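You operate a simulated robot arm through the tools that you are given. There is no shell and no other tool. Be economical: measure what you need, move in short steps, check, and stop when the job is done.

You are at the controls of a simulated robot arm. One attempt, no reset.

Task
Empty the green bag into the cedar jar, then stow the bag.
Fine: empty it first, none spilt; then the bag goes in the drawer by the broom, shut it, and push the open jar back beside the lavender jar; the other bags stay full.

The check looks at the end state, three seconds after you hand in, the way a careful person would. Anything else that was tipped, shoved, dropped, spilled or broken makes it a failure.

Robot
A 7-joint arm with a two-finger parallel gripper, fixed in place. Base frame: the origin is at the foot of the arm, x ahead of it, y to its left, z up; the work surface is at about z = 864. Units: mm, degrees, N and s.
With the tool pointing down near the work surface it reaches from about 200 to 740 mm from the base axis. Its first joint turns from -166.0 to 166.0 degrees. Payload 1.57 kg.
Tool frame: the origin (TCP) lies between the finger pads and is the grasp point; the fingertips stand 30 mm ahead of it; z points along the fingers, y is the line along which they close. Largest opening 110 mm; finger width 24, thickness 12; the body of the gripper, 48 by 112 mm, starts 78 mm behind the TCP.
Orientation is that of the tool frame in the base frame, as a unit quaternion [w, x, y, z]. With the fingers straight down and closing along the base's y, the tool's x points along the base's -x, its y along +y and its z along -z.

Tools
- The arm moves only by the tool step_arm. Its argument "series" is one flat list of numbers, 6 for each row, row after row: the shift along the tool's x, y, z in units of 25 mm (1.0 is 25 mm), then the turn, a rotation vector about the tool's x, y, z in units of 8 degrees (1.0 is 8 degrees). In form: [x, y, z, ax, ay, az, x, y, z, ax, ay, az, ...]. A call has 1 to 20 rows; each row shifts and turns the commanded pose from where the row before left it, along the tool's axes as they then stand. "claw" is the finger opening in mm, from 0 to 110, set as the call begins (left out, the last holds). A call with a number of a shift or a turn outside -1 to 1 is refused whole. A row lasts 0.2 s, in which the tool goes at most 50 mm and 8.6 degrees; a call with a longer step from one row to the next is refused whole, and so is a gripper value outside its range. Where a pose cannot be reached the arm comes as near as it can. A force on the tool above 40 N (or 10 N above the force at the start of the call, whichever is more), or a blocked arm, ends the call early, and 0.2 s more pass. Each finger travels about 45 mm/s and halts on what it meets, pressing with about 26 N; the grip force reading is that of the motor and also rises with nothing between the fingers. The clock runs only during rows and for 0.2 s after the last one: add rows that do not move to give the fingers time. It gives the time, the measured TCP pose, the force on the tool (base axes), the opening and the grip force at its end, in the units of the frame above (readings bear some noise).
- Cameras (640 x 400 px; columns grow to the right, rows downward): "scene" is fixed at [233.6, 496.4, 1427.7]; the picture's right is [-0.97, -0.26, 0.00], its down [-0.12, 0.45, -0.88] and it looks along [0.23, -0.85, -0.47] (base axes); focal length 301 px, centre (320, 200). "wrist" rides on the gripper at [-36, 0, -80] in the tool frame; the picture's right is [0.00, -1.00, 0.00], its down [0.97, 0.00, -0.24] and it looks along [0.24, 0.00, 0.97] (tool axes); focal length 218 px, centre (320, 200). There is no depth. A picture from a camera that has moved, and an enlarged one, comes with that camera's place and axes in the base frame and with its lens. The place of the scene camera against the robot may be out by one fixed shift of up to 25 mm in any direction.
- capture(camera): a new picture of that camera. No time passes.
- move_column(by): slides the trunk up (or, below 0, down) by that many mm; the arm rides with it, the base frame stays. It gives what a move gives, with no picture.
- close_up(camera, box): a new picture of the part [left, top, right, bottom] of that camera's present view, enlarged. No time passes.
- job_done(): hands the job in; it is judged then, once.

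Go step by step. Nothing tells you positions but the pictures and the camera data: compare them with the known pose of the tool, close in by small moves and look again before you grip or let go. The budget is 120 turns and 64 pictures, counting those below and the enlarged ones. Unless the task says otherwise, let go and move clear before handing in, and close with one line.

The tools are called by a JSON object that holds its "api" and its "payload". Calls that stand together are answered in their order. step_arm: Moves the arm, as the interface text tells. Its arguments: {"type":"object","properties":{"series":{"type":"array","items":{"type":"number"}},"claw":{"type":"number"}},"required":["series"]} The other tools are called the same way: move_column (by) slides the trunk up or down; capture (camera) takes a picture; close_up (camera, box) takes an enlarged picture of a part of a camera's view; job_done () hands the job in.

At the start:

```text
clock: 0.0
tcp_pos: [403.7, -321.2, 1220.3]
ee_rot: [0.0, 0.0, 1.0, 0.0]
wrist_force: [0.2, 0.0, 0.8]
grip_width: 109.9
grasp_force: 0.0
trunk travel left (down, up): [-500.0, 90.0]
```

scene: 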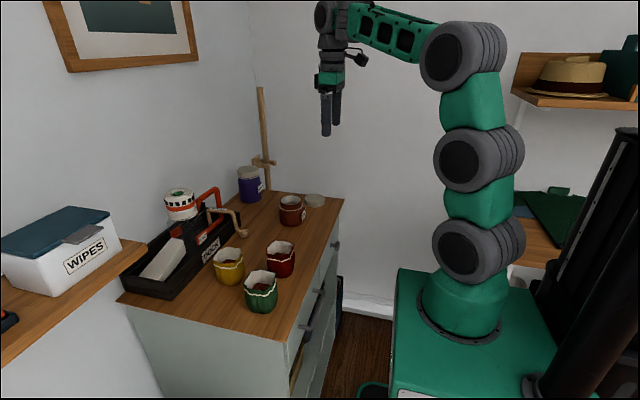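
wrist: 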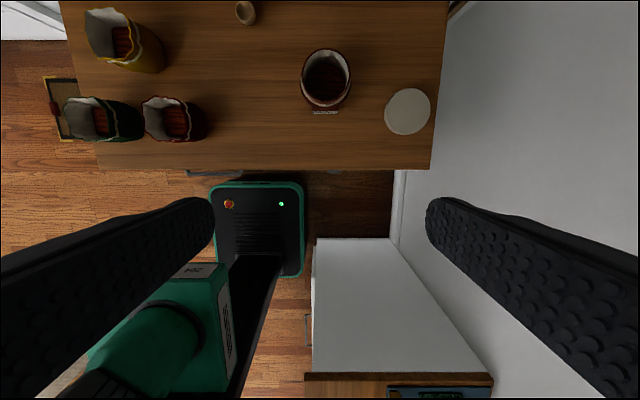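

I see a dresser with bags (yellow, green, red), an open brown jar (probably cedar), a lavender (purple) jar near the broom stick, and a drawer already partly open. I'll look closer first.

{"api": "close_up", "payload": {"camera": "scene", "box": [200, 160, 360, 260]}}

{"api": "close_up", "payload": {"camera": "scene", "box": [200, 230, 400, 400]}}

{"api": "close_up", "payload": {"camera": "wrist", "box": [30, 0, 460, 260]}}

```text
4.00 times, centred on (280, 210) of scene
camera zoom: at [233.6, 496.4, 1427.7], right [-0.97, -0.26, 0.0], down [-0.12, 0.45, -0.88], along [0.23, -0.85, -0.47], focal length 1204 px, centre (480, 160)
```

zoom: 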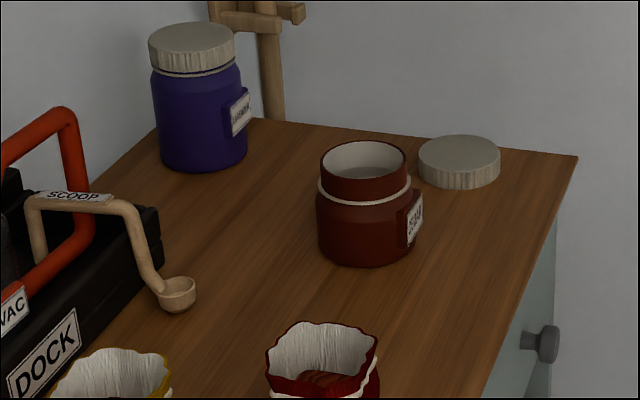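

```text
2.35 times, centred on (300, 315) of scene
camera zoom: at [233.6, 496.4, 1427.7], right [-0.97, -0.26, 0.0], down [-0.12, 0.45, -0.88], along [0.23, -0.85, -0.47], focal length 708 px, centre (367, -71)
```

zoom: 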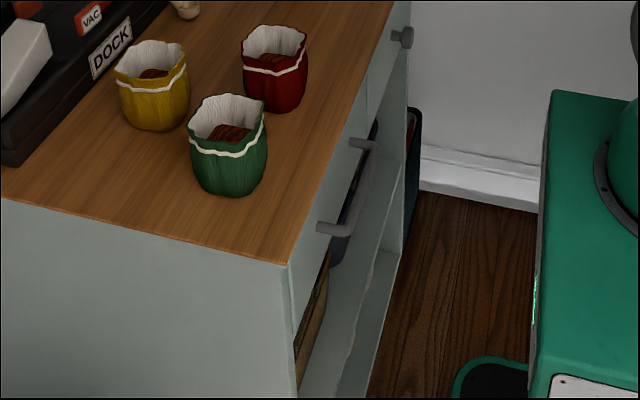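

```text
1.49 times, centred on (245, 130) of wrist
camera zoom: at [440.1, -322.2, 1301.1], right [0.0, -1.0, 0.0], down [-0.97, 0.0, 0.24], along [-0.24, 0.0, -0.97], focal length 325 px, centre (432, 304)
```

zoom: 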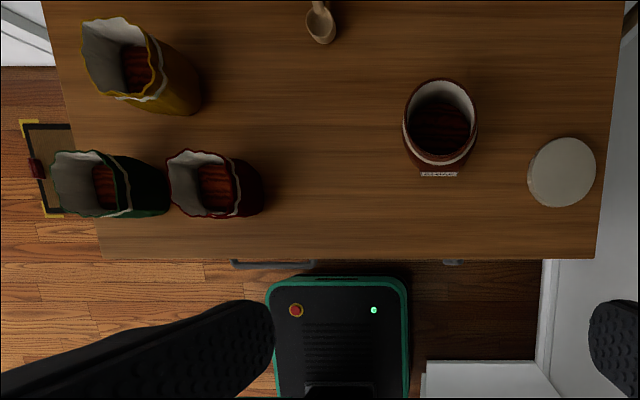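

The knob drawer at the wall end, by the broom, looks like the target. I'll turn the tool to horizontal, pointing ahead, to inspect the dresser front.

{"api": "step_arm", "payload": {"series": [0, 0, 0, 0, -1, 0, 0, 0, 0, 0, -1, 0, 0, 0, 0, 0, -1, 0, 0, 0, 0, 0, -1, 0, 0, 0, 0, 0, -1, 0, 0, 0, 0, 0, -1, 0, 0, 0, 0, 0, -1, 0, 0, 0, 0, 0, -1, 0]}}

```text
clock: 1.8
tcp_pos: [395.7, -331.6, 1260.3]
ee_rot: [0.293, 0.002, 0.956, 0.006]
wrist_force: [0.4, 0.1, -0.5]
grip_width: 110.3
grasp_force: 0.2
out of reach, approached as far as the arm can: row 1, 2, 5, 6, 7, 8
trunk travel left (down, up): [-500.0, 90.0]
```

The orientation is partly limited here. I'll look before going on.

{"api": "capture", "payload": {"camera": "wrist"}}

{"api": "capture", "payload": {"camera": "scene"}}

```text
58 pictures are left
camera wrist: at [380.0, -334.7, 1347.1], right [0.0, -1.0, -0.01], down [-0.94, 0.01, -0.35], along [0.35, 0.01, -0.94], focal length 218 px, centre (320, 200)
```

wrist: 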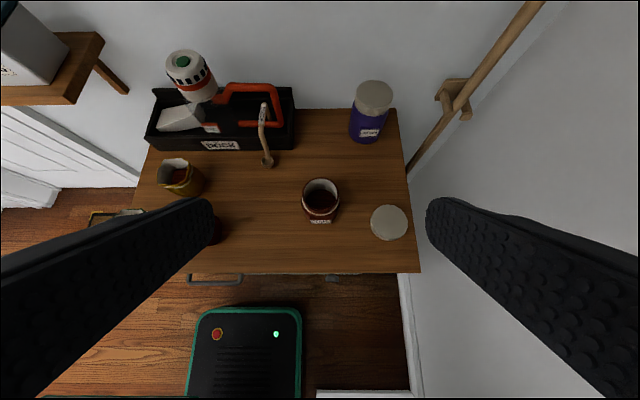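

```text
57 pictures are left
```

scene: 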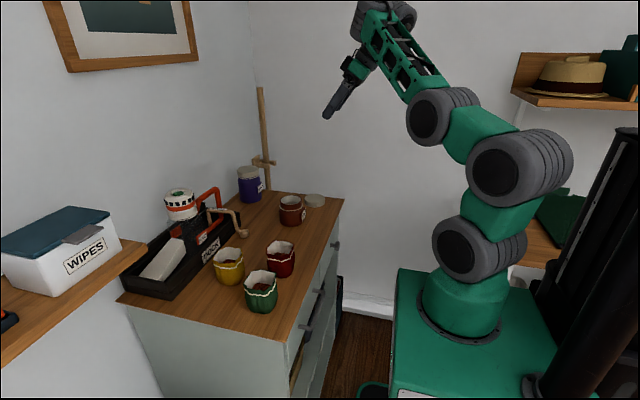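

The tool only tilted about 34°. I'll go lower and back toward the robot, where turning should be easier, first testing with a short move.

{"api": "step_arm", "payload": {"series": [0.96, 0, 0.56, 0, 0, 0, 0.96, 0, 0.56, 0, 0, 0, 0.96, 0, 0.56, 0, 0, 0]}}

```text
clock: 2.6
tcp_pos: [347.1, -318.9, 1229.1]
ee_rot: [0.281, 0.004, 0.96, 0.002]
wrist_force: [-0.2, 0.9, -0.3]
grip_width: 110.1
grasp_force: 0.2
out of reach, approached as far as the arm can: row 1, 2, 3
trunk travel left (down, up): [-500.0, 90.0]
```

{"api": "step_arm", "payload": {"series": [1, 0, 0, 0, 0, 0, 1, 0, 0, 0, 0, 0, 1, 0, 0, 0, 0, 0, 1, 0, 0, 0, 0, 0, 1, 0, 0, 0, 0, 0, 1, 0, 0, 0, 0, 0]}}

```text
clock: 4.0
tcp_pos: [294.0, -286.9, 1222.2]
ee_rot: [0.274, 0.006, 0.962, -0.006]
wrist_force: [-0.5, 0.3, -0.9]
grip_width: 110.0
grasp_force: 0.1
out of reach, approached as far as the arm can: row 1, 2, 3, 4, 5, 6
trunk travel left (down, up): [-500.0, 90.0]
```

{"api": "step_arm", "payload": {"series": [0, 0, 0, 0, 1, 0, 0, 0, 0, 0, 1, 0, 0, 0, 0, 0, 1, 0, 0, 0, 0, 0, 1, 0]}}

{"api": "capture", "payload": {"camera": "scene"}}

```text
clock: 5.0
tcp_pos: [293.4, -288.3, 1221.6]
ee_rot: [0.019, 0.001, 1.0, 0.006]
wrist_force: [-0.4, -0.6, 0.7]
grip_width: 110.1
grasp_force: 0.1
trunk travel left (down, up): [-500.0, 90.0]
```

```text
56 pictures are left
```

scene: 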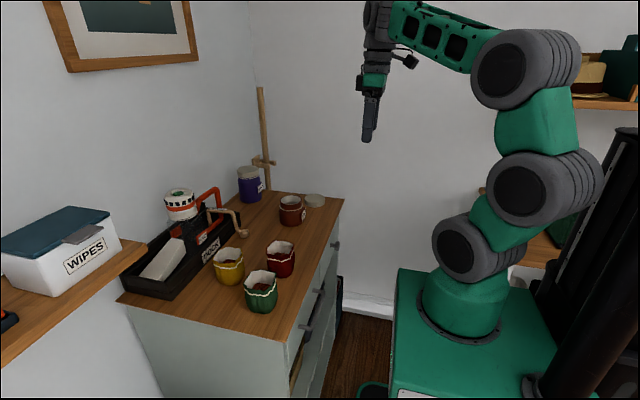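

Commands start from the reached pose, good. Now straight down in front of the dresser, tool pointing down.

{"api": "step_arm", "payload": {"series": [0.5, 0, 1, 0, 0, 0, 0, 0, 1, 0, 0, 0, 0, 0, 1, 0, 0, 0, 0, 0, 1, 0, 0, 0, 0, 0, 1, 0, 0, 0, 0, 0, 1, 0, 0, 0, 0, 0, 1, 0, 0, 0, 0, 0, 1, 0, 0, 0, 0, 0, 1, 0, 0, 0, 0, 0, 1, 0, 0, 0]}}

{"api": "step_arm", "payload": {"series": [0, 0, 0, 0, -1, 0, 0, 0, 0, 0, -1, 0, 0, 0, 0, 0, -1, 0, 0, 0, 0, 0, -1, 0, 0, 0, 0, 0, -1, 0, 0, 0, 0, 0, -1, 0, 0, 0, 0, 0, -1, 0, 0, 0, 0, 0, -1, 0]}}

{"api": "capture", "payload": {"camera": "scene"}}

{"api": "capture", "payload": {"camera": "wrist"}}

```text
clock: 7.2
tcp_pos: [313.1, -321.4, 1049.2]
ee_rot: [0.016, 0.0, 1.0, 0.008]
wrist_force: [-0.5, 0.7, 0.3]
grip_width: 110.2
grasp_force: 0.0
out of reach, approached as far as the arm can: row 7, 8, 9, 10
trunk travel left (down, up): [-500.0, 90.0]
```

```text
clock: 9.0
tcp_pos: [297.9, -352.4, 1171.3]
ee_rot: [0.25, 0.002, 0.968, 0.005]
wrist_force: [0.1, -0.2, -0.4]
grip_width: 110.2
grasp_force: 0.0
out of reach, approached as far as the arm can: row 1, 2, 3, 4, 5, 6, 7, 8
trunk travel left (down, up): [-500.0, 90.0]
```

```text
55 pictures are left
```

scene: 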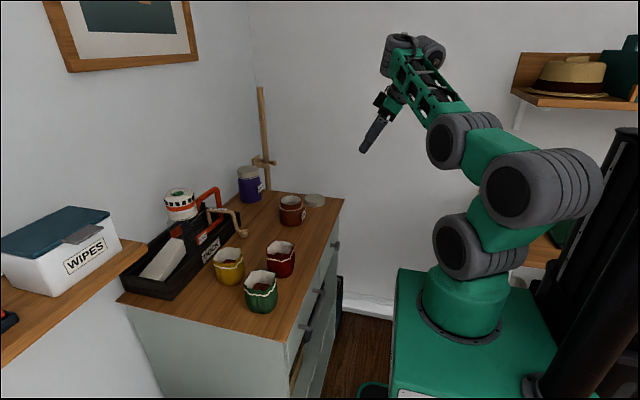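

```text
54 pictures are left
camera wrist: at [290.6, -354.4, 1259.0], right [0.0, -1.0, -0.01], down [-0.97, 0.0, -0.26], along [0.26, 0.01, -0.97], focal length 218 px, centre (320, 200)
```

wrist: 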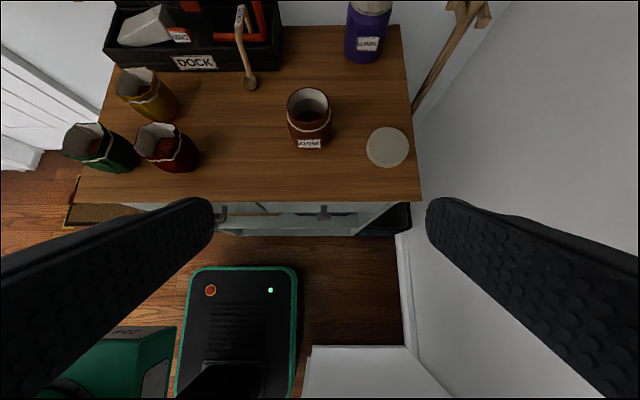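

The arm can't fold enough this low relative to its shoulder; the trunk must go down so the arm works higher relative to its foot. I'll lower the trunk in stages.

{"api": "move_column", "payload": {"by": -200}}

{"api": "capture", "payload": {"camera": "wrist"}}

```text
clock: 11.2
tcp_pos: [297.9, -351.9, 970.9]
ee_rot: [0.25, 0.002, 0.968, 0.006]
wrist_force: [0.2, -0.7, -0.5]
grip_width: 110.1
grasp_force: 0.0
trunk travel left (down, up): [-300.0, 290.0]
```

```text
53 pictures are left
camera wrist: at [290.6, -354.5, 1059.1], right [0.0, -1.0, -0.01], down [-0.97, 0.0, -0.26], along [0.26, 0.01, -0.97], focal length 218 px, centre (320, 200)
```

wrist: 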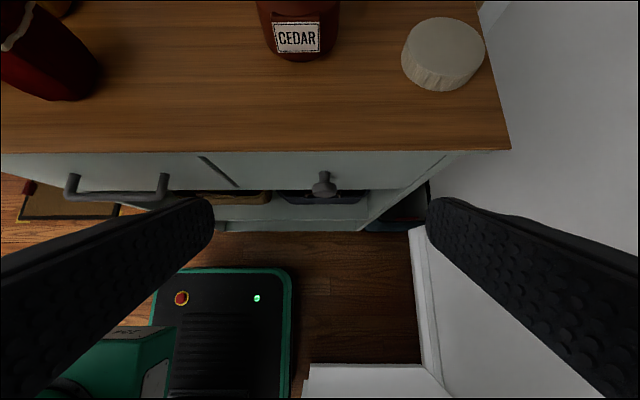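

The target knob drawer is centred near y≈-358, z≈810, knob around x≈375. I'll raise the arm relative to its foot and lower the trunk, ready to grip the knob and open that drawer first.

{"api": "step_arm", "payload": {"series": [-0.485, 0, -0.875, 0, 0, 0, -0.485, 0, -0.875, 0, 0, 0, -0.485, 0, -0.875, 0, 0, 0, -0.485, 0, -0.875, 0, 0, 0]}}

{"api": "move_column", "payload": {"by": -220}}

{"api": "capture", "payload": {"camera": "wrist"}}

{"api": "capture", "payload": {"camera": "scene"}}

```text
clock: 12.2
tcp_pos: [297.1, -354.6, 1071.1]
ee_rot: [0.249, 0.001, 0.969, 0.007]
wrist_force: [-0.2, 1.1, -0.1]
grip_width: 110.1
grasp_force: 0.1
trunk travel left (down, up): [-300.0, 290.0]
```

```text
clock: 14.5
tcp_pos: [298.4, -354.6, 849.3]
ee_rot: [0.25, 0.001, 0.968, 0.005]
wrist_force: [-1.0, -0.1, 0.8]
grip_width: 109.9
grasp_force: 0.0
trunk travel left (down, up): [-80.0, 510.0]
```

```text
52 pictures are left
camera wrist: at [290.8, -356.3, 938.6], right [0.0, -1.0, -0.01], down [-0.97, 0.0, -0.26], along [0.26, 0.01, -0.97], focal length 218 px, centre (320, 200)
```

wrist: 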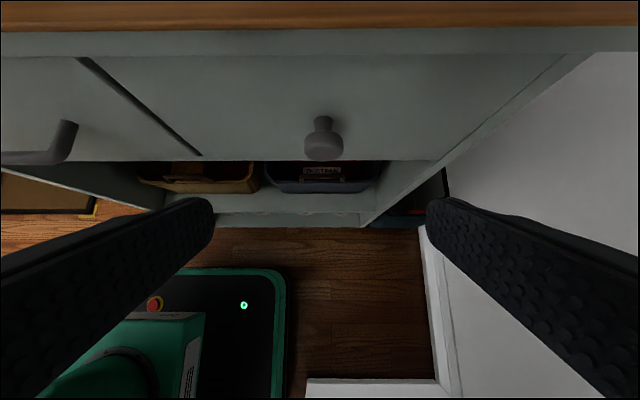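

```text
51 pictures are left
```

scene: 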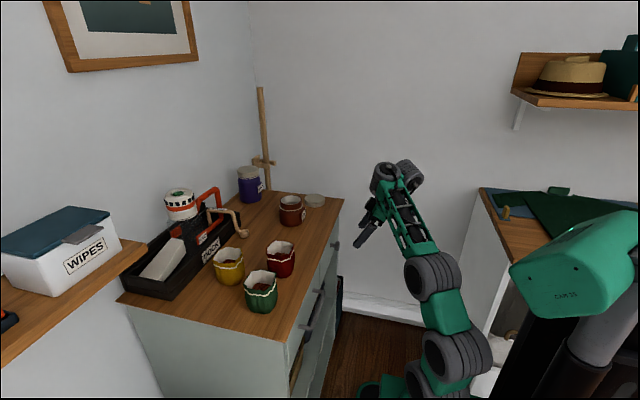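

Two-view triangulation puts the knob disc at about x≈395, y≈-358, z≈730. I'll go down with the trunk and take another look before closing in.

{"api": "move_column", "payload": {"by": -75}}

{"api": "capture", "payload": {"camera": "wrist"}}

```text
clock: 15.6
tcp_pos: [298.9, -354.5, 775.3]
ee_rot: [0.25, 0.001, 0.968, 0.006]
wrist_force: [0.3, -0.1, 0.1]
grip_width: 110.1
grasp_force: 0.0
trunk travel left (down, up): [-5.0, 585.0]
```

```text
50 pictures are left
camera wrist: at [290.8, -356.3, 863.6], right [0.0, -1.0, -0.01], down [-0.97, 0.0, -0.26], along [0.26, 0.01, -0.97], focal length 218 px, centre (320, 200)
```

wrist: 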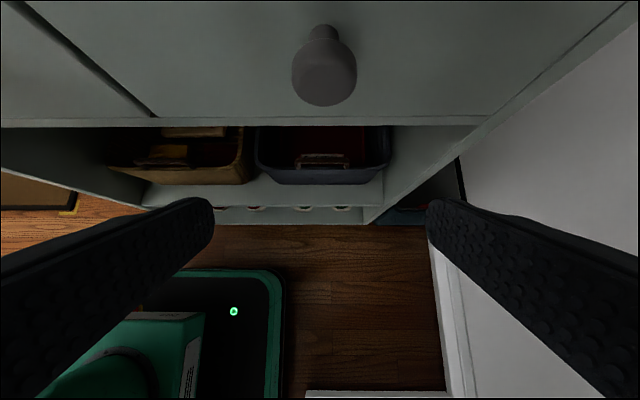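

Refined: knob disc ≈ (384, -358, 770), drawer face x≈404. I move the open fingers around it.

{"api": "step_arm", "payload": {"series": [-0.897, -0.05, 0.39, 0, 0, 0, -0.897, -0.05, 0.39, 0, 0, 0, -0.85, -0.05, 0.37, 0, 0, 0], "claw": 70}}

{"api": "capture", "payload": {"camera": "wrist"}}

```text
clock: 16.4
tcp_pos: [369.9, -357.1, 783.9]
ee_rot: [0.25, 0.001, 0.968, 0.005]
wrist_force: [0.5, 0.5, -0.2]
grip_width: 70.0
grasp_force: 0.1
trunk travel left (down, up): [-5.0, 585.0]
```

```text
49 pictures are left
camera wrist: at [362.9, -358.5, 871.0], right [0.0, -1.0, -0.01], down [-0.97, 0.0, -0.26], along [0.26, 0.01, -0.97], focal length 218 px, centre (320, 200)
```

wrist: 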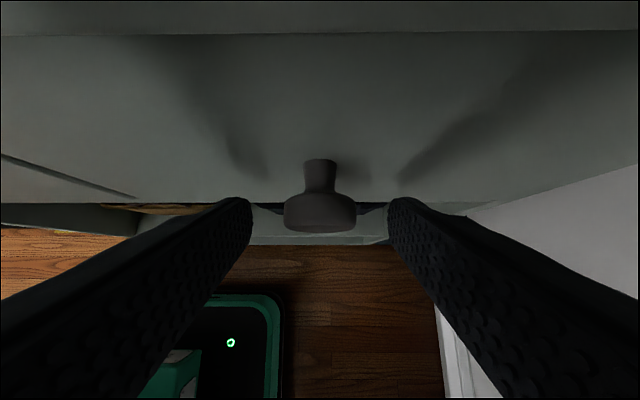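

Knob sits between the fingertips. Closing on it.

{"api": "step_arm", "payload": {"series": [0, 0, 0.2, 0, 0, 0, 0, 0, 0, 0, 0, 0, 0, 0, 0, 0, 0, 0, 0, 0, 0, 0, 0, 0], "claw": 15}}

```text
clock: 17.4
tcp_pos: [372.2, -356.4, 777.3]
ee_rot: [0.25, 0.0, 0.968, 0.006]
wrist_force: [-1.4, 5.6, -0.8]
grip_width: 33.6
grasp_force: 29.8
trunk travel left (down, up): [-5.0, 585.0]
```

Gripped (33.6 mm). Pull straight back in -x.

{"api": "step_arm", "payload": {"series": [0.875, 0, -0.485, 0, 0, 0, 0.875, 0, -0.485, 0, 0, 0, 0.875, 0, -0.485, 0, 0, 0, 0.875, 0, -0.485, 0, 0, 0]}}

{"api": "capture", "payload": {"camera": "scene"}}

```text
clock: 18.4
tcp_pos: [289.5, -356.9, 776.5]
ee_rot: [0.249, 0.001, 0.968, 0.004]
wrist_force: [0.8, 7.9, 5.0]
grip_width: 33.4
grasp_force: 41.8
out of reach, approached as far as the arm can: row 4
trunk travel left (down, up): [-5.0, 585.0]
```

```text
48 pictures are left
```

scene: 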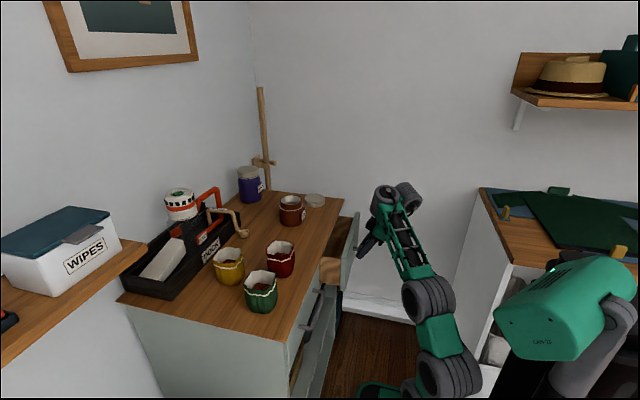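

The drawer is open ~83 mm, but the tilted wrist can't fold further. I'll pivot the tool to vertical about the knob and continue pulling.

{"api": "step_arm", "payload": {"series": [-0.09, 0, 0, 0, 1, 0, -0.09, 0, 0, 0, 1, 0, -0.09, 0, 0, 0, 1, 0, -0.05, 0, 0, 0, 0.6, 0]}}

{"api": "step_arm", "payload": {"series": [0.8, 0, 0, 0, 0, 0, 0.8, 0, 0, 0, 0, 0, 0.8, 0, 0, 0, 0, 0]}}

{"api": "capture", "payload": {"camera": "wrist"}}

```text
clock: 19.4
tcp_pos: [297.7, -358.1, 779.3]
ee_rot: [0.002, -0.001, 1.0, 0.004]
wrist_force: [1.6, 3.3, 4.6]
grip_width: 34.0
grasp_force: 25.1
trunk travel left (down, up): [-5.0, 585.0]
```

```text
clock: 20.2
tcp_pos: [237.9, -357.2, 780.0]
ee_rot: [0.001, -0.001, 1.0, 0.006]
wrist_force: [-1.4, 15.2, 13.8]
grip_width: 33.4
grasp_force: 41.6
trunk travel left (down, up): [-5.0, 585.0]
```

```text
47 pictures are left
camera wrist: at [273.7, -358.4, 860.3], right [0.0, -1.0, -0.01], down [-0.97, 0.0, 0.24], along [-0.24, 0.01, -0.97], focal length 218 px, centre (320, 200)
```

wrist: 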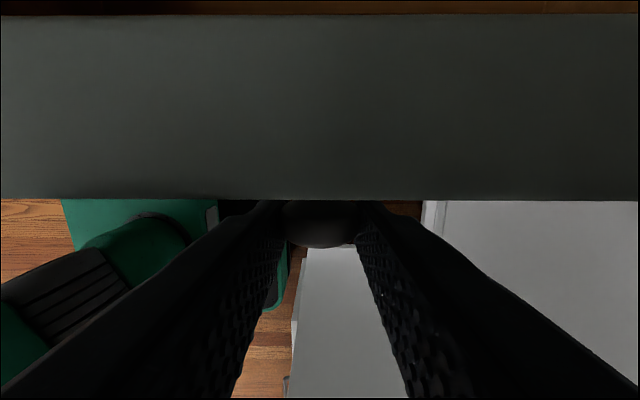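

{"api": "step_arm", "payload": {"series": [0.6, 0, 0, 0, 0, 0, 0.6, 0, 0, 0, 0, 0]}}

```text
clock: 20.8
tcp_pos: [208.2, -356.6, 779.7]
ee_rot: [0.001, 0.0, 1.0, 0.005]
wrist_force: [0.6, 13.7, 6.9]
grip_width: 33.4
grasp_force: 41.8
trunk travel left (down, up): [-5.0, 585.0]
```

Drawer open ~170 mm. Release and rise straight up.

{"api": "step_arm", "payload": {"series": [0, 0, 0, 0, 0, 0, 0, 0, 0, 0, 0, 0, 0, 0, 0, 0, 0, 0], "claw": 70}}

{"api": "step_arm", "payload": {"series": [0, 0, -1, 0, 0, 0, 0, 0, -1, 0, 0, 0, 0, 0, -1, 0, 0, 0, 0, 0, -1, 0, 0, 0, 0, 0, -1, 0, 0, 0, 0, 0, -1, 0, 0, 0, 0, 0, -1, 0, 0, 0, 0, 0, -1, 0, 0, 0, 0, 0, -1, 0, 0, 0, 0, 0, -1, 0, 0, 0]}}

{"api": "capture", "payload": {"camera": "wrist"}}

{"api": "capture", "payload": {"camera": "scene"}}

```text
clock: 21.6
tcp_pos: [207.7, -357.2, 778.3]
ee_rot: [0.001, -0.001, 1.0, 0.005]
wrist_force: [-0.1, -0.5, 0.0]
grip_width: 70.1
grasp_force: 0.0
trunk travel left (down, up): [-5.0, 585.0]
```

```text
clock: 23.8
tcp_pos: [206.1, -356.3, 852.9]
ee_rot: [0.003, 0.0, 1.0, 0.004]
wrist_force: [-0.3, -0.4, 0.7]
grip_width: 69.8
grasp_force: 0.0
out of reach, approached as far as the arm can: row 4, 5, 6, 7, 8, 9, 10
trunk travel left (down, up): [-5.0, 585.0]
```

```text
46 pictures are left
camera wrist: at [241.6, -358.4, 934.0], right [0.0, -1.0, -0.01], down [-0.97, 0.0, 0.24], along [-0.24, 0.01, -0.97], focal length 218 px, centre (320, 200)
```

wrist: 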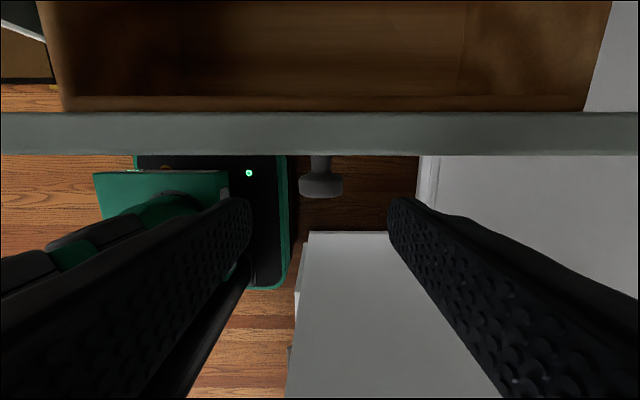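

```text
45 pictures are left
```

scene: 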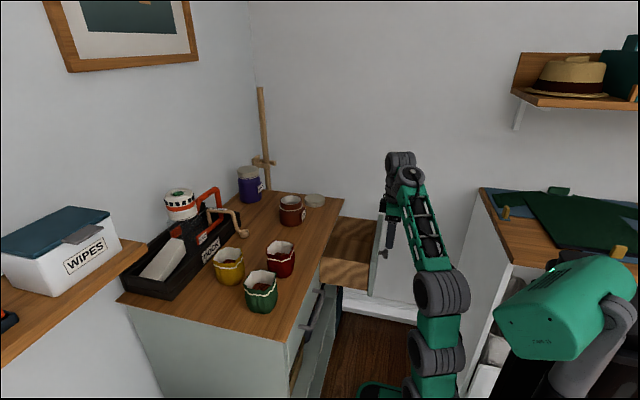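

Drawer is open and empty. Now raise the trunk for clearance and move over toward the green bag, keeping high.

{"api": "move_column", "payload": {"by": 230}}

{"api": "step_arm", "payload": {"series": [-0.3, 0.98, 0, 0, 0, 0, -0.3, 0.98, 0, 0, 0, 0, -0.3, 0.98, 0, 0, 0, 0, -0.3, 0.98, 0, 0, 0, 0, -0.3, 0.98, 0, 0, 0, 0, -0.3, 0.98, 0, 0, 0, 0, -0.3, 0.98, 0, 0, 0, 0, -0.3, 0.98, 0, 0, 0, 0, -0.3, 0.98, 0, 0, 0, 0, -0.3, 0.98, 0, 0, 0, 0, -0.3, 0.98, 0, 0, 0, 0, -0.3, 0.98, 0, 0, 0, 0, -0.3, 0.98, 0, 0, 0, 0, -0.3, 0.98, 0, 0, 0, 0, -0.3, 0.98, 0, 0, 0, 0, -0.3, 0.98, 0, 0, 0, 0], "claw": 110}}

{"api": "capture", "payload": {"camera": "wrist"}}

```text
clock: 26.2
tcp_pos: [205.8, -356.3, 1083.9]
ee_rot: [0.001, 0.0, 1.0, 0.005]
wrist_force: [0.1, 0.7, 0.7]
grip_width: 70.2
grasp_force: 0.0
trunk travel left (down, up): [-235.0, 355.0]
```

```text
clock: 28.4
tcp_pos: [277.2, -129.6, 1085.6]
ee_rot: [0.004, -0.008, 1.0, 0.003]
wrist_force: [1.8, -3.9, -4.9]
grip_width: 109.6
grasp_force: 0.1
out of reach, approached as far as the arm can: row 10
trunk travel left (down, up): [-235.0, 355.0]
stopped in row 10: the force on the tool passed its limit (the readings are from after the stop); the commanded pose is now the measured one
```

```text
44 pictures are left
camera wrist: at [311.7, -131.1, 1165.6], right [0.02, -1.0, -0.01], down [-0.97, -0.02, 0.23], along [-0.23, 0.0, -0.97], focal length 218 px, centre (320, 200)
```

wrist: 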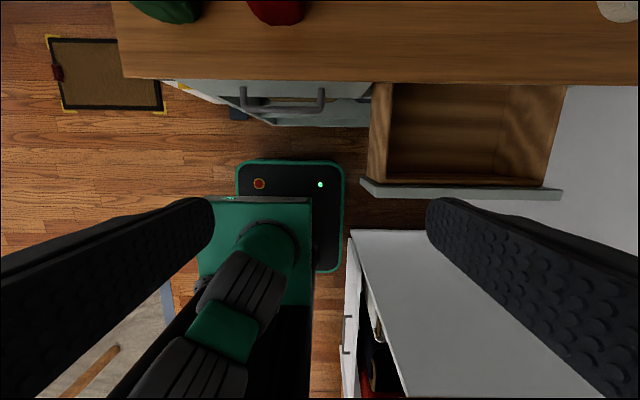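

No obstacle visible; the stop looks like the arm bumping its inner reach limit. Move outward in x first, then in y.

{"api": "step_arm", "payload": {"series": [-0.9, 0, 0, 0, 0, 0, -0.9, 0.0, 0, 0, 0, 0, -0.9, 0.5, 0, 0, 0, 0, -0.9, 0.5, 0, 0, 0, 0, -0.6, 0.9, 0, 0, 0, 0, 0, 0.9, 0, 0, 0, 0, 0, 0.9, 0, 0, 0, 0, 0, 0.9, 0, 0, 0, 0, 0, 0.9, 0, 0, 0, 0, 0, 0.9, 0, 0, 0, 0]}}

{"api": "capture", "payload": {"camera": "wrist"}}

{"api": "capture", "payload": {"camera": "scene"}}

```text
clock: 28.8
tcp_pos: [293.6, -129.1, 1085.7]
ee_rot: [0.005, -0.011, 1.0, 0.002]
wrist_force: [4.6, -3.6, -8.0]
grip_width: 109.9
grasp_force: 0.0
trunk travel left (down, up): [-235.0, 355.0]
stopped in row 1: the force on the tool passed its limit (the readings are from after the stop); the commanded pose is now the measured one
```

```text
43 pictures are left
camera wrist: at [328.4, -130.1, 1165.8], right [0.02, -1.0, 0.0], down [-0.97, -0.02, 0.23], along [-0.23, 0.0, -0.97], focal length 218 px, centre (320, 200)
```

wrist: 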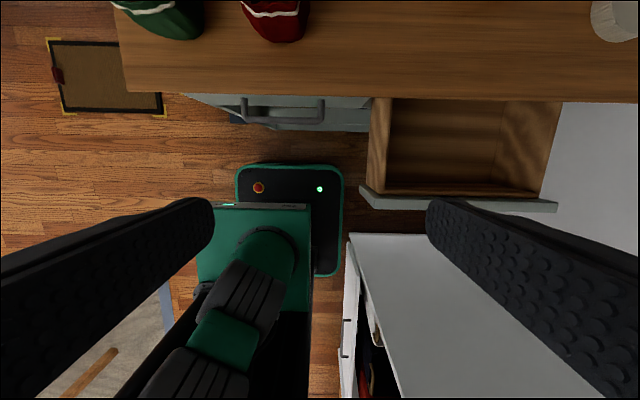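

```text
42 pictures are left
```

scene: 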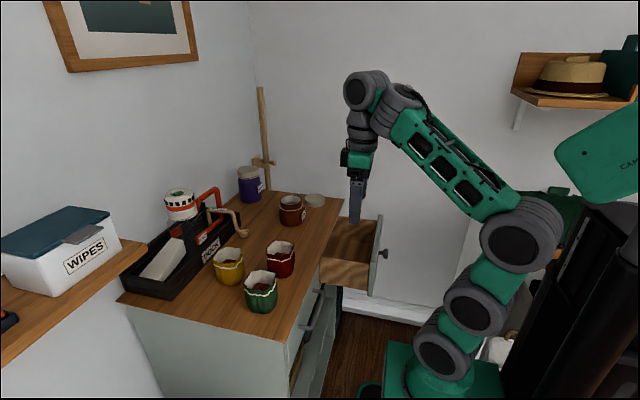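

The elbow is likely pressing against the column. I'll ease outward in small steps.

{"api": "step_arm", "payload": {"series": [-0.3, 0, 0, 0, 0, 0, -0.3, 0.0, 0, 0, 0, 0, -0.3, 0, 0, 0, 0, 0, -0.3, 0, 0, 0, 0, 0, -0.3, 0, 0, 0, 0, 0]}}

```text
clock: 29.9
tcp_pos: [327.2, -129.2, 1083.9]
ee_rot: [0.006, -0.013, 1.0, 0.002]
wrist_force: [7.7, -4.0, -10.9]
grip_width: 110.3
grasp_force: 0.1
trunk travel left (down, up): [-235.0, 355.0]
stopped in row 5: the force on the tool passed its limit (the readings are from after the stop); the commanded pose is now the measured one
```

{"api": "step_arm", "payload": {"series": [0, -0.4, 0, 0, 0, 0, 0, -0.4, 0, 0, 0, 0, 0, -0.4, 0, 0, 0, 0, 0, -0.4, 0, 0, 0, 0]}}

```text
clock: 30.9
tcp_pos: [327.5, -169.1, 1083.6]
ee_rot: [0.005, -0.012, 1.0, 0.002]
wrist_force: [-0.6, 0.2, 0.6]
grip_width: 110.0
grasp_force: 0.0
trunk travel left (down, up): [-235.0, 355.0]
```

Free again. Extend outward first here, then go across.

{"api": "step_arm", "payload": {"series": [-0.8, 0, 0, 0, 0, 0, -0.8, 0.0, 0, 0, 0, 0, -0.8, 0, 0, 0, 0, 0, -0.8, 0, 0, 0, 0, 0, -0.8, 0, 0, 0, 0, 0, -0.8, 0, 0, 0, 0, 0]}}

{"api": "step_arm", "payload": {"series": [0, 0.6, 0, 0, 0, 0, 0, 0.6, 0, 0, 0, 0, 0, 0.6, 0, 0, 0, 0, 0, 0.6, 0, 0, 0, 0, 0, 0.6, 0, 0, 0, 0, 0, 0.6, 0, 0, 0, 0, 0, 0.6, 0, 0, 0, 0, 0, 0.6, 0, 0, 0, 0, 0, 0.6, 0, 0, 0, 0, 0, 0.6, 0, 0, 0, 0, 0, 0.6, 0, 0, 0, 0]}}

{"api": "capture", "payload": {"camera": "scene"}}

{"api": "capture", "payload": {"camera": "wrist"}}

```text
clock: 31.8
tcp_pos: [397.3, -168.2, 1084.0]
ee_rot: [0.009, -0.018, 1.0, -0.001]
wrist_force: [6.5, -6.4, -11.8]
grip_width: 109.7
grasp_force: 0.0
trunk travel left (down, up): [-235.0, 355.0]
stopped in row 4: the force on the tool passed its limit (the readings are from after the stop); the commanded pose is now the measured one
```

```text
clock: 32.2
tcp_pos: [397.4, -159.1, 1082.5]
ee_rot: [0.008, -0.018, 1.0, 0.0]
wrist_force: [5.2, -1.1, -6.7]
grip_width: 109.9
grasp_force: 0.1
trunk travel left (down, up): [-235.0, 355.0]
stopped in row 1: the force on the tool passed its limit (the readings are from after the stop); the commanded pose is now the measured one
```

```text
41 pictures are left
```

scene: 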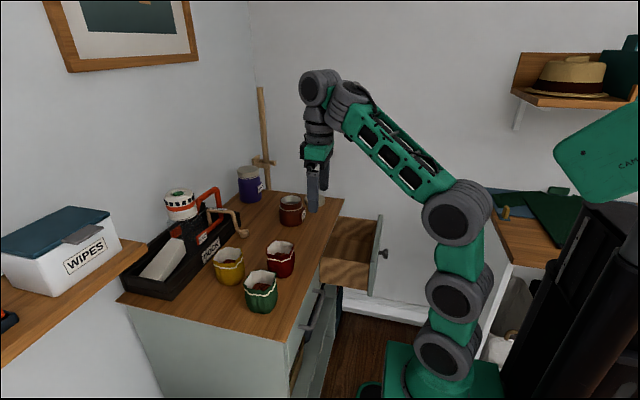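

```text
40 pictures are left
camera wrist: at [431.5, -158.1, 1163.8], right [0.04, -1.0, 0.0], down [-0.97, -0.04, 0.22], along [-0.22, -0.01, -0.97], focal length 218 px, centre (320, 200)
```

wrist: 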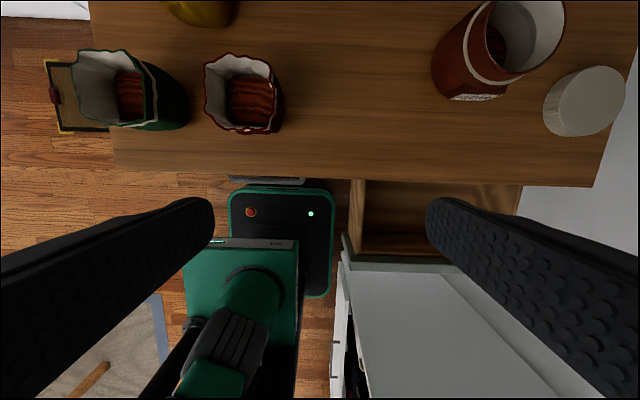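

{"api": "close_up", "payload": {"camera": "scene", "box": [280, 50, 520, 220]}}

```text
2.35 times, centred on (400, 135) of scene
camera zoom: at [233.6, 496.4, 1427.7], right [-0.97, -0.26, 0.0], down [-0.12, 0.45, -0.88], along [0.23, -0.85, -0.47], focal length 708 px, centre (132, 353)
```

zoom: 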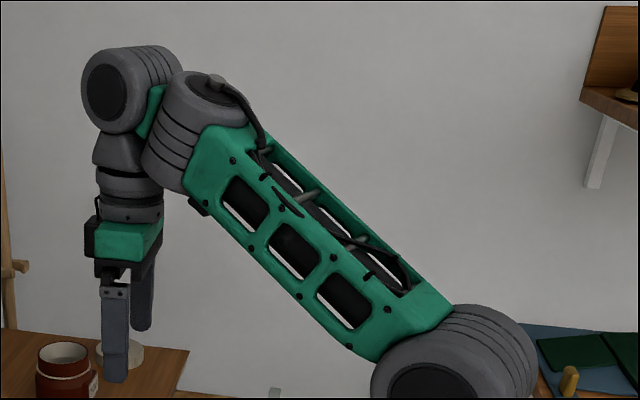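

The wrist cylinder is folding into the forearm end: tool-down is awkward here, but tool-forward should suit this posture. Tilt forward now.

{"api": "step_arm", "payload": {"series": [0, 0, 0, 0, -0.5, 0, 0, 0, 0, 0, -0.5, 0, 0, 0, 0, 0, -1, 0, 0, 0, 0, 0, -1, 0, 0, 0, 0, 0, -1, 0, 0, 0, 0, 0, -1, 0, 0, 0, 0, 0, -1, 0, 0, 0, 0, 0, -1, 0, 0, 0, 0, 0, -1, 0, 0, 0, 0, 0, -1, 0, 0, 0, 0, 0, -1, 0, 0, 0, 0, 0, -1, 0]}}

{"api": "capture", "payload": {"camera": "scene"}}

```text
clock: 34.8
tcp_pos: [383.0, -150.4, 1082.1]
ee_rot: [0.394, -0.015, 0.918, 0.036]
wrist_force: [1.1, -0.8, 0.6]
grip_width: 109.8
grasp_force: 0.0
out of reach, approached as far as the arm can: row 7, 8, 9, 10, 11, 12
trunk travel left (down, up): [-235.0, 355.0]
```

```text
38 pictures are left
```

scene: 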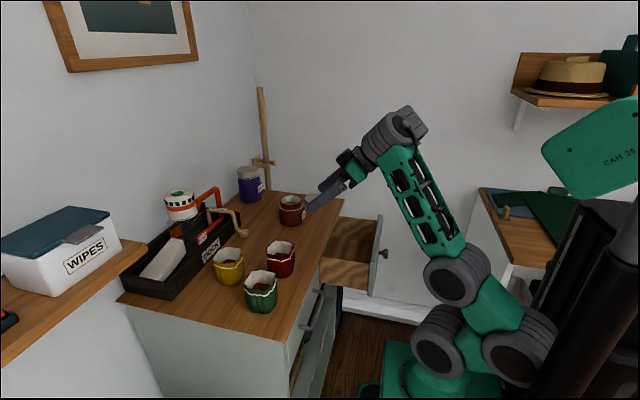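

Works better (46°). Go higher relative to the foot and across to y≈30, then continue tilting.

{"api": "step_arm", "payload": {"series": [-0.6, 0.9, -0.3, 0, 0, 0, -0.6, 0.9, -0.3, 0, 0, 0, -0.6, 0.9, -0.3, 0, 0, 0, -0.6, 0.9, -0.3, 0, 0, 0, -0.6, 0.9, -0.3, 0, 0, 0, -0.6, 0.9, -0.3, 0, 0, 0, -0.6, 0.9, -0.3, 0, 0, 0, -0.6, 0.9, -0.3, 0, 0, 0]}}

{"api": "step_arm", "payload": {"series": [0, 0, 0, 0, -1, 0, 0, 0, 0, 0, -1, 0, 0, 0, 0, 0, -1, 0, 0, 0, 0, 0, -1, 0, 0, 0, 0, 0, -1, 0, 0, 0, 0, 0, -0.5, 0]}}

{"api": "capture", "payload": {"camera": "wrist"}}

```text
clock: 35.4
tcp_pos: [370.2, -185.5, 1090.6]
ee_rot: [0.365, 0.103, 0.925, -0.02]
wrist_force: [-0.8, -0.7, 0.5]
grip_width: 109.9
grasp_force: 0.1
trunk travel left (down, up): [-235.0, 355.0]
stopped in row 3: the arm was blocked; the commanded pose is now the measured one
```

```text
clock: 36.0
tcp_pos: [370.9, -213.5, 1071.1]
ee_rot: [0.372, 0.183, 0.909, -0.046]
wrist_force: [0.4, -0.2, -0.7]
grip_width: 110.2
grasp_force: 0.0
out of reach, approached as far as the arm can: row 1, 2, 3
trunk travel left (down, up): [-235.0, 355.0]
stopped in row 3: the arm was blocked; the commanded pose is now the measured one
```

```text
37 pictures are left
camera wrist: at [341.6, -206.7, 1154.3], right [-0.37, -0.93, -0.05], down [-0.79, 0.34, -0.5], along [0.48, -0.14, -0.86], focal length 218 px, centre (320, 200)
```

wrist: 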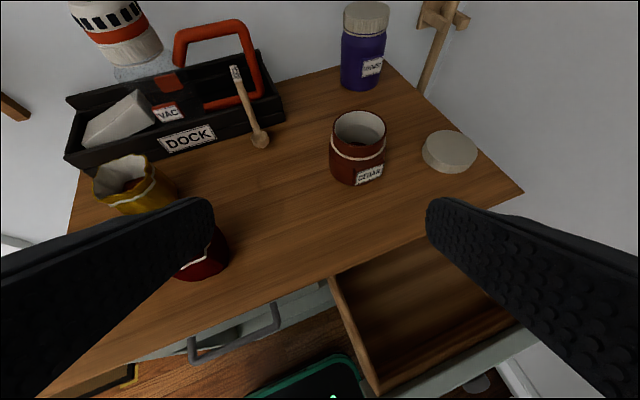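

The elbow folds into the column when the tool points radially outward at close range. A tangential tool direction (pointing toward -y, approached from the free +y side) keeps the wrist further out. First move outward in +x.

{"api": "step_arm", "payload": {"series": [-0.57, 0.33, 0.58, 0, 0, 0, -0.57, 0.33, 0.58, 0, 0, 0, -0.57, 0.33, 0.58, 0, 0, 0, -0.57, 0.33, 0.58, 0, 0, 0, -0.57, 0.33, 0.58, 0, 0, 0, -0.57, 0.33, 0.58, 0, 0, 0]}}

{"api": "step_arm", "payload": {"series": [0, 0, 0, 0.69, 0, 0.714, 0, 0, 0, 0.69, 0, 0.714, 0, 0, 0, 0.69, 0, 0.714, 0, 0, 0, 0.69, 0, 0.714]}}

```text
clock: 37.4
tcp_pos: [475.2, -167.6, 1095.2]
ee_rot: [0.377, 0.182, 0.907, -0.049]
wrist_force: [0.0, -0.1, 0.2]
grip_width: 109.6
grasp_force: 0.0
out of reach, approached as far as the arm can: row 1, 2, 3, 4, 5, 6
trunk travel left (down, up): [-235.0, 355.0]
```

```text
clock: 38.4
tcp_pos: [466.4, -168.0, 1098.4]
ee_rot: [0.341, 0.426, 0.826, -0.142]
wrist_force: [-0.3, 0.2, 0.5]
grip_width: 110.0
grasp_force: 0.1
trunk travel left (down, up): [-235.0, 355.0]
```

{"api": "step_arm", "payload": {"series": [0, 0, 0, 0.684, -0.056, 0.727, 0, 0, 0, 0.684, -0.056, 0.727, 0, 0, 0, 0.684, -0.056, 0.727, 0, 0, 0, 0.684, -0.056, 0.727, 0, 0, 0, 0.684, -0.056, 0.727]}}

{"api": "step_arm", "payload": {"series": [0, 0, 0, 0, -1, 0, 0, 0, 0, 0, -1, 0, 0, 0, 0, 0, -1, 0, 0, 0, 0, 0, -1, 0]}}

{"api": "capture", "payload": {"camera": "scene"}}

```text
clock: 39.6
tcp_pos: [429.8, -206.4, 1005.6]
ee_rot: [0.298, 0.612, 0.699, -0.219]
wrist_force: [-0.1, 0.2, -0.2]
grip_width: 110.2
grasp_force: 0.0
out of reach, approached as far as the arm can: row 1, 2, 3, 4, 5
trunk travel left (down, up): [-235.0, 355.0]
```

```text
clock: 40.6
tcp_pos: [423.5, -219.0, 960.6]
ee_rot: [0.437, 0.553, 0.622, -0.342]
wrist_force: [0.6, -0.5, -0.1]
grip_width: 109.9
grasp_force: 0.1
out of reach, approached as far as the arm can: row 1, 2, 3, 4
trunk travel left (down, up): [-235.0, 355.0]
```

```text
36 pictures are left
```

scene: 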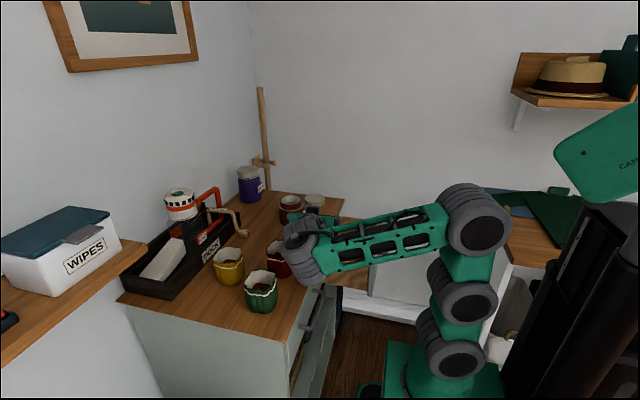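

The TCP sagged while out of reach; raise the trunk first, then move toward +x and +y so the wrist lies further out.

{"api": "move_column", "payload": {"by": 140}}

{"api": "step_arm", "payload": {"series": [0.305, 0.615, -0.645, 0, 0, 0, 0.305, 0.615, -0.645, 0, 0, 0, 0.305, 0.615, -0.645, 0, 0, 0, 0.305, 0.615, -0.645, 0, 0, 0, 0.305, 0.615, -0.645, 0, 0, 0, 0.305, 0.615, -0.645, 0, 0, 0, 0.305, 0.615, -0.645, 0, 0, 0, 0.305, 0.615, -0.645, 0, 0, 0]}}

{"api": "capture", "payload": {"camera": "scene"}}

```text
clock: 42.3
tcp_pos: [424.6, -219.2, 1100.9]
ee_rot: [0.437, 0.553, 0.622, -0.342]
wrist_force: [0.1, -0.2, 0.6]
grip_width: 109.9
grasp_force: 0.0
trunk travel left (down, up): [-375.0, 215.0]
```

```text
clock: 44.1
tcp_pos: [447.0, -189.8, 1054.2]
ee_rot: [0.437, 0.552, 0.622, -0.342]
wrist_force: [-0.4, 0.7, 1.0]
grip_width: 110.0
grasp_force: 0.0
out of reach, approached as far as the arm can: row 1, 2, 3, 4, 5, 6, 7, 8
trunk travel left (down, up): [-375.0, 215.0]
```

```text
35 pictures are left
```

scene: 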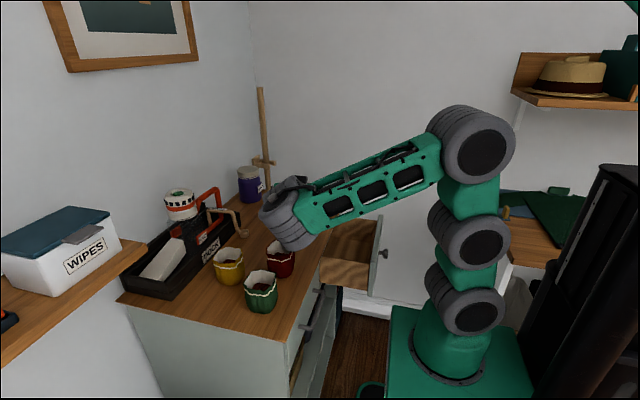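

The wrist bend limits that too. New plan: point the tool radially outward, ~60° from vertical, with the trunk at its lowest, so the shoulder-wrist distance stays comfortable. First yaw back to forward, at height.

{"api": "move_column", "payload": {"by": 80}}

{"api": "step_arm", "payload": {"series": [0, 0, 0, -0.92, 0.058, -0.386, 0, 0, 0, -0.92, 0.058, -0.386, 0, 0, 0, -0.92, 0.058, -0.386, 0, 0, 0, -0.92, 0.058, -0.386, 0, 0, 0, -0.92, 0.058, -0.386, 0, 0, 0, -0.92, 0.058, -0.386]}}

{"api": "capture", "payload": {"camera": "scene"}}

```text
clock: 45.2
tcp_pos: [445.8, -189.4, 1134.6]
ee_rot: [0.436, 0.553, 0.622, -0.341]
wrist_force: [0.1, 0.1, 0.5]
grip_width: 110.1
grasp_force: 0.1
trunk travel left (down, up): [-455.0, 135.0]
```

```text
clock: 46.6
tcp_pos: [445.9, -189.3, 1135.4]
ee_rot: [0.538, 0.252, 0.793, -0.136]
wrist_force: [0.5, 0.1, 0.5]
grip_width: 110.1
grasp_force: 0.1
trunk travel left (down, up): [-455.0, 135.0]
```

```text
34 pictures are left
```

scene: 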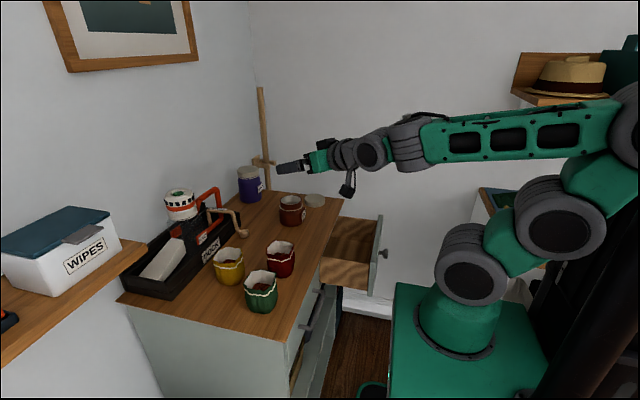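

This posture works well: tool about 67° tilt with no force. Continue yaw to straight ahead and translate toward the green bag's y, staying high.

{"api": "step_arm", "payload": {"series": [0, 0, 0, -0.92, 0.058, -0.386, 0, 0, 0, -0.92, 0.058, -0.386, 0, 0, 0, -0.92, 0.058, -0.386, 0, 0, 0, -0.92, 0.058, -0.386, 0, 0.9, 0, 0, 0, 0, 0, 0.9, 0, 0, 0, 0, 0, 0.9, 0, 0, 0, 0, 0, 0.9, 0, 0, 0, 0, 0, 0.9, 0, 0, 0, 0, 0, 0.9, 0, 0, 0, 0, 0, 0.9, 0, 0, 0, 0, 0, 0.9, 0, 0, 0, 0, 0, 0.9, 0, 0, 0, 0]}}

{"api": "capture", "payload": {"camera": "wrist"}}

```text
clock: 47.3
tcp_pos: [483.1, -68.1, 1155.6]
ee_rot: [0.569, 0.007, 0.822, 0.014]
wrist_force: [-0.5, -0.9, -0.5]
grip_width: 110.0
grasp_force: 0.1
trunk travel left (down, up): [-455.0, 135.0]
stopped in row 3: the arm was blocked; the commanded pose is now the measured one
```

```text
33 pictures are left
camera wrist: at [421.4, -71.3, 1218.1], right [0.0, -1.0, -0.03], down [-0.57, 0.02, -0.82], along [0.82, 0.02, -0.57], focal length 218 px, centre (320, 200)
```

wrist: 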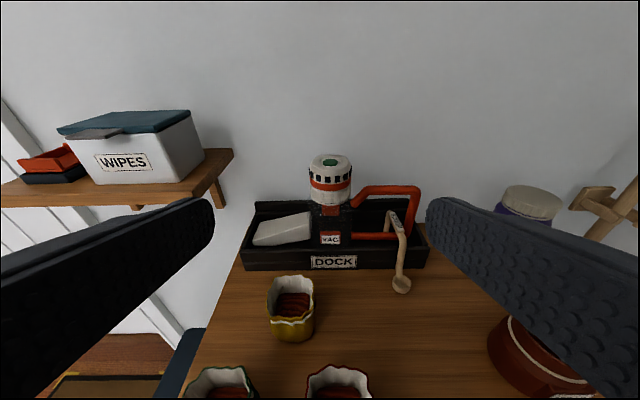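

The arm snapped round to a usable pose: tool forward, tilt ~69°. Bags triangulate to: green rim ≈(486, 33, 948), red ≈(493,-80), yellow ≈(595,-24). Check the arm posture.

{"api": "capture", "payload": {"camera": "scene"}}

```text
32 pictures are left
```

scene: 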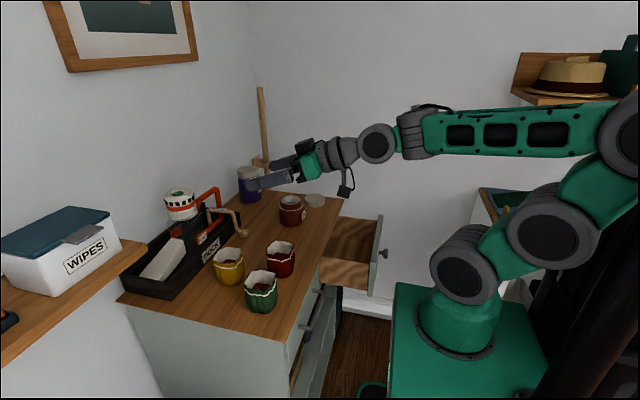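

{"api": "step_arm", "payload": {"series": [-0.89, 0, 0.09, 0, 0, 0, -0.89, 0, 0.09, 0, 0, 0, -0.89, 0, 0.09, 0, 0.5, 0, 0, 0.5, 0, 0, 0.5, 0, 0, 0.5, 0, 0, 0, 0, 0, 0.5, 0, 0, 0, 0, 0, 0.5, 0, 0, 0, 0, 0, 0.5, 0, 0, 0, 0, 0, 0.5, 0, 0, 0, 0, 0, 0.5, 0, 0, 0, 0, 0, 0.5, 0, 0, 0, 0]}}

```text
clock: 49.7
tcp_pos: [513.0, 30.3, 1219.6]
ee_rot: [0.512, 0.005, 0.859, 0.015]
wrist_force: [0.0, -0.1, -0.3]
grip_width: 109.5
grasp_force: 0.1
trunk travel left (down, up): [-455.0, 135.0]
```

Now at y=30, tilt 61.6°. Adjust x a little back and lower the trunk toward the bag for a close look.

{"api": "step_arm", "payload": {"series": [0.24, 0.1, -0.44, 0, 0, 0, 0.24, 0.1, -0.44, 0, 0, 0], "claw": 98}}

{"api": "move_column", "payload": {"by": -190}}

{"api": "capture", "payload": {"camera": "wrist"}}

```text
clock: 50.3
tcp_pos: [492.0, 33.5, 1208.1]
ee_rot: [0.502, 0.007, 0.865, 0.01]
wrist_force: [0.4, -0.6, 0.6]
grip_width: 97.9
grasp_force: 0.1
trunk travel left (down, up): [-455.0, 135.0]
```

```text
clock: 51.4
tcp_pos: [421.7, 22.3, 919.8]
ee_rot: [0.324, -0.015, 0.946, -0.024]
wrist_force: [1.3, 0.8, 3.6]
grip_width: 97.9
grasp_force: 0.1
trunk travel left (down, up): [-362.0, 228.0]
stopped: the arm was blocked; the commanded pose is now the measured one
```

```text
31 pictures are left
camera wrist: at [401.5, 26.6, 1004.8], right [0.01, -1.0, 0.05], down [-0.91, -0.03, -0.41], along [0.41, -0.04, -0.91], focal length 218 px, centre (320, 200)
```

wrist: 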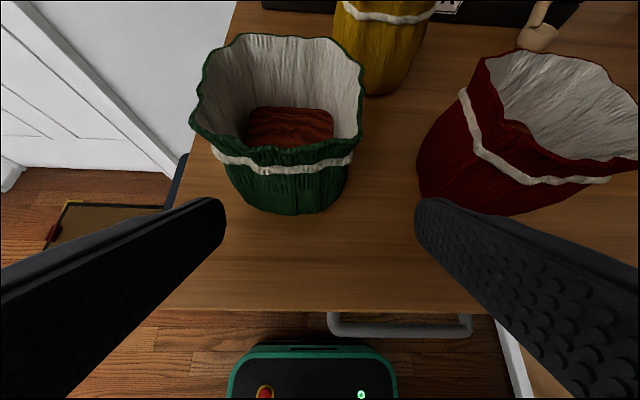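

The arm was blocked during the descent and shifted, luckily without touching the bags. Check the posture.

{"api": "capture", "payload": {"camera": "scene"}}

```text
30 pictures are left
```

scene: 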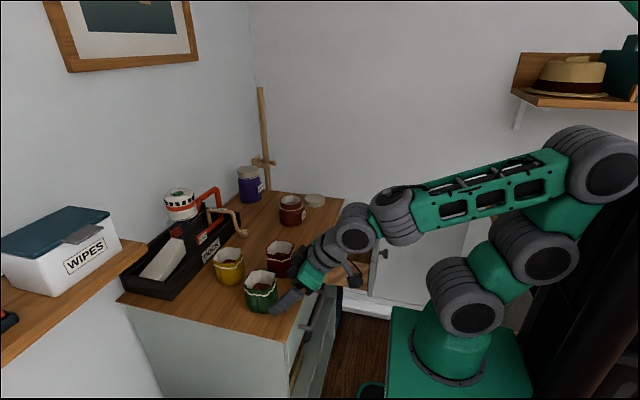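

I'll raise the arm straight up relative to its foot (unfolding the elbow) and then lower the trunk to compensate, in stages.

{"api": "step_arm", "payload": {"series": [-0.613, 0, -0.79, 0, 0, 0, -0.613, 0, -0.79, 0, 0, 0, -0.613, 0, -0.79, 0, 0, 0, -0.613, 0, -0.79, 0, 0, 0, -0.613, 0, -0.79, 0, 0, 0, -0.613, 0, -0.79, 0, 0, 0, -0.613, 0, -0.79, 0, 0, 0, -0.613, 0, -0.79, 0, 0, 0, -0.613, 0, -0.79, 0, 0, 0]}}

{"api": "move_column", "payload": {"by": -100}}

```text
clock: 52.9
tcp_pos: [385.0, -7.4, 956.4]
ee_rot: [0.199, 0.008, 0.978, -0.069]
wrist_force: [1.0, 0.0, 1.3]
grip_width: 98.0
grasp_force: 0.0
trunk travel left (down, up): [-362.0, 228.0]
stopped in row 7: the arm was blocked; the commanded pose is now the measured one
```

```text
clock: 53.6
tcp_pos: [323.9, -21.1, 811.2]
ee_rot: [0.098, -0.005, 0.991, -0.092]
wrist_force: [-0.1, 0.0, -0.1]
grip_width: 98.1
grasp_force: 0.1
trunk travel left (down, up): [-315.0, 275.0]
stopped: the arm was blocked; the commanded pose is now the measured one
```

{"api": "capture", "payload": {"camera": "scene"}}

{"api": "capture", "payload": {"camera": "wrist"}}

```text
29 pictures are left
```

scene: 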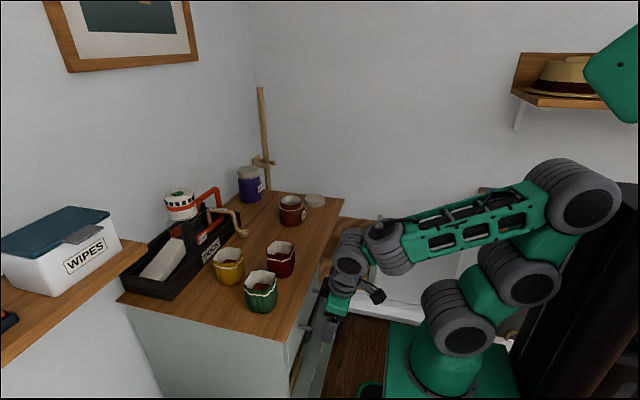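

```text
28 pictures are left
camera wrist: at [344.3, -6.6, 896.3], right [-0.01, -0.98, 0.18], down [-1.0, 0.02, 0.05], along [-0.05, -0.18, -0.98], focal length 218 px, centre (320, 200)
```

wrist: 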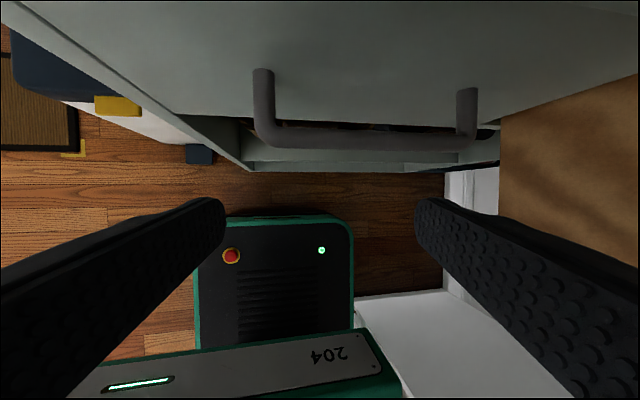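

The elbow is leaning on the mast. Ease upward with small steps so the elbow unfolds forward.

{"api": "step_arm", "payload": {"series": [0, 0, -0.5, 0, 0, 0, 0, 0, -0.5, 0, 0, 0, 0, 0, -0.5, 0, 0, 0, 0, 0, -0.5, 0, 0, 0, 0, 0, -0.5, 0, 0, 0, 0, 0, -0.5, 0, 0, 0, 0, 0, -0.5, 0, 0, 0, 0, 0, -0.5, 0, 0, 0, 0, 0, -0.5, 0, 0, 0, 0, 0, -0.5, 0, 0, 0]}}

```text
clock: 55.8
tcp_pos: [301.3, 0.4, 916.3]
ee_rot: [0.059, -0.01, 0.991, -0.12]
wrist_force: [0.0, -0.5, 0.0]
grip_width: 98.2
grasp_force: 0.1
trunk travel left (down, up): [-315.0, 275.0]
```

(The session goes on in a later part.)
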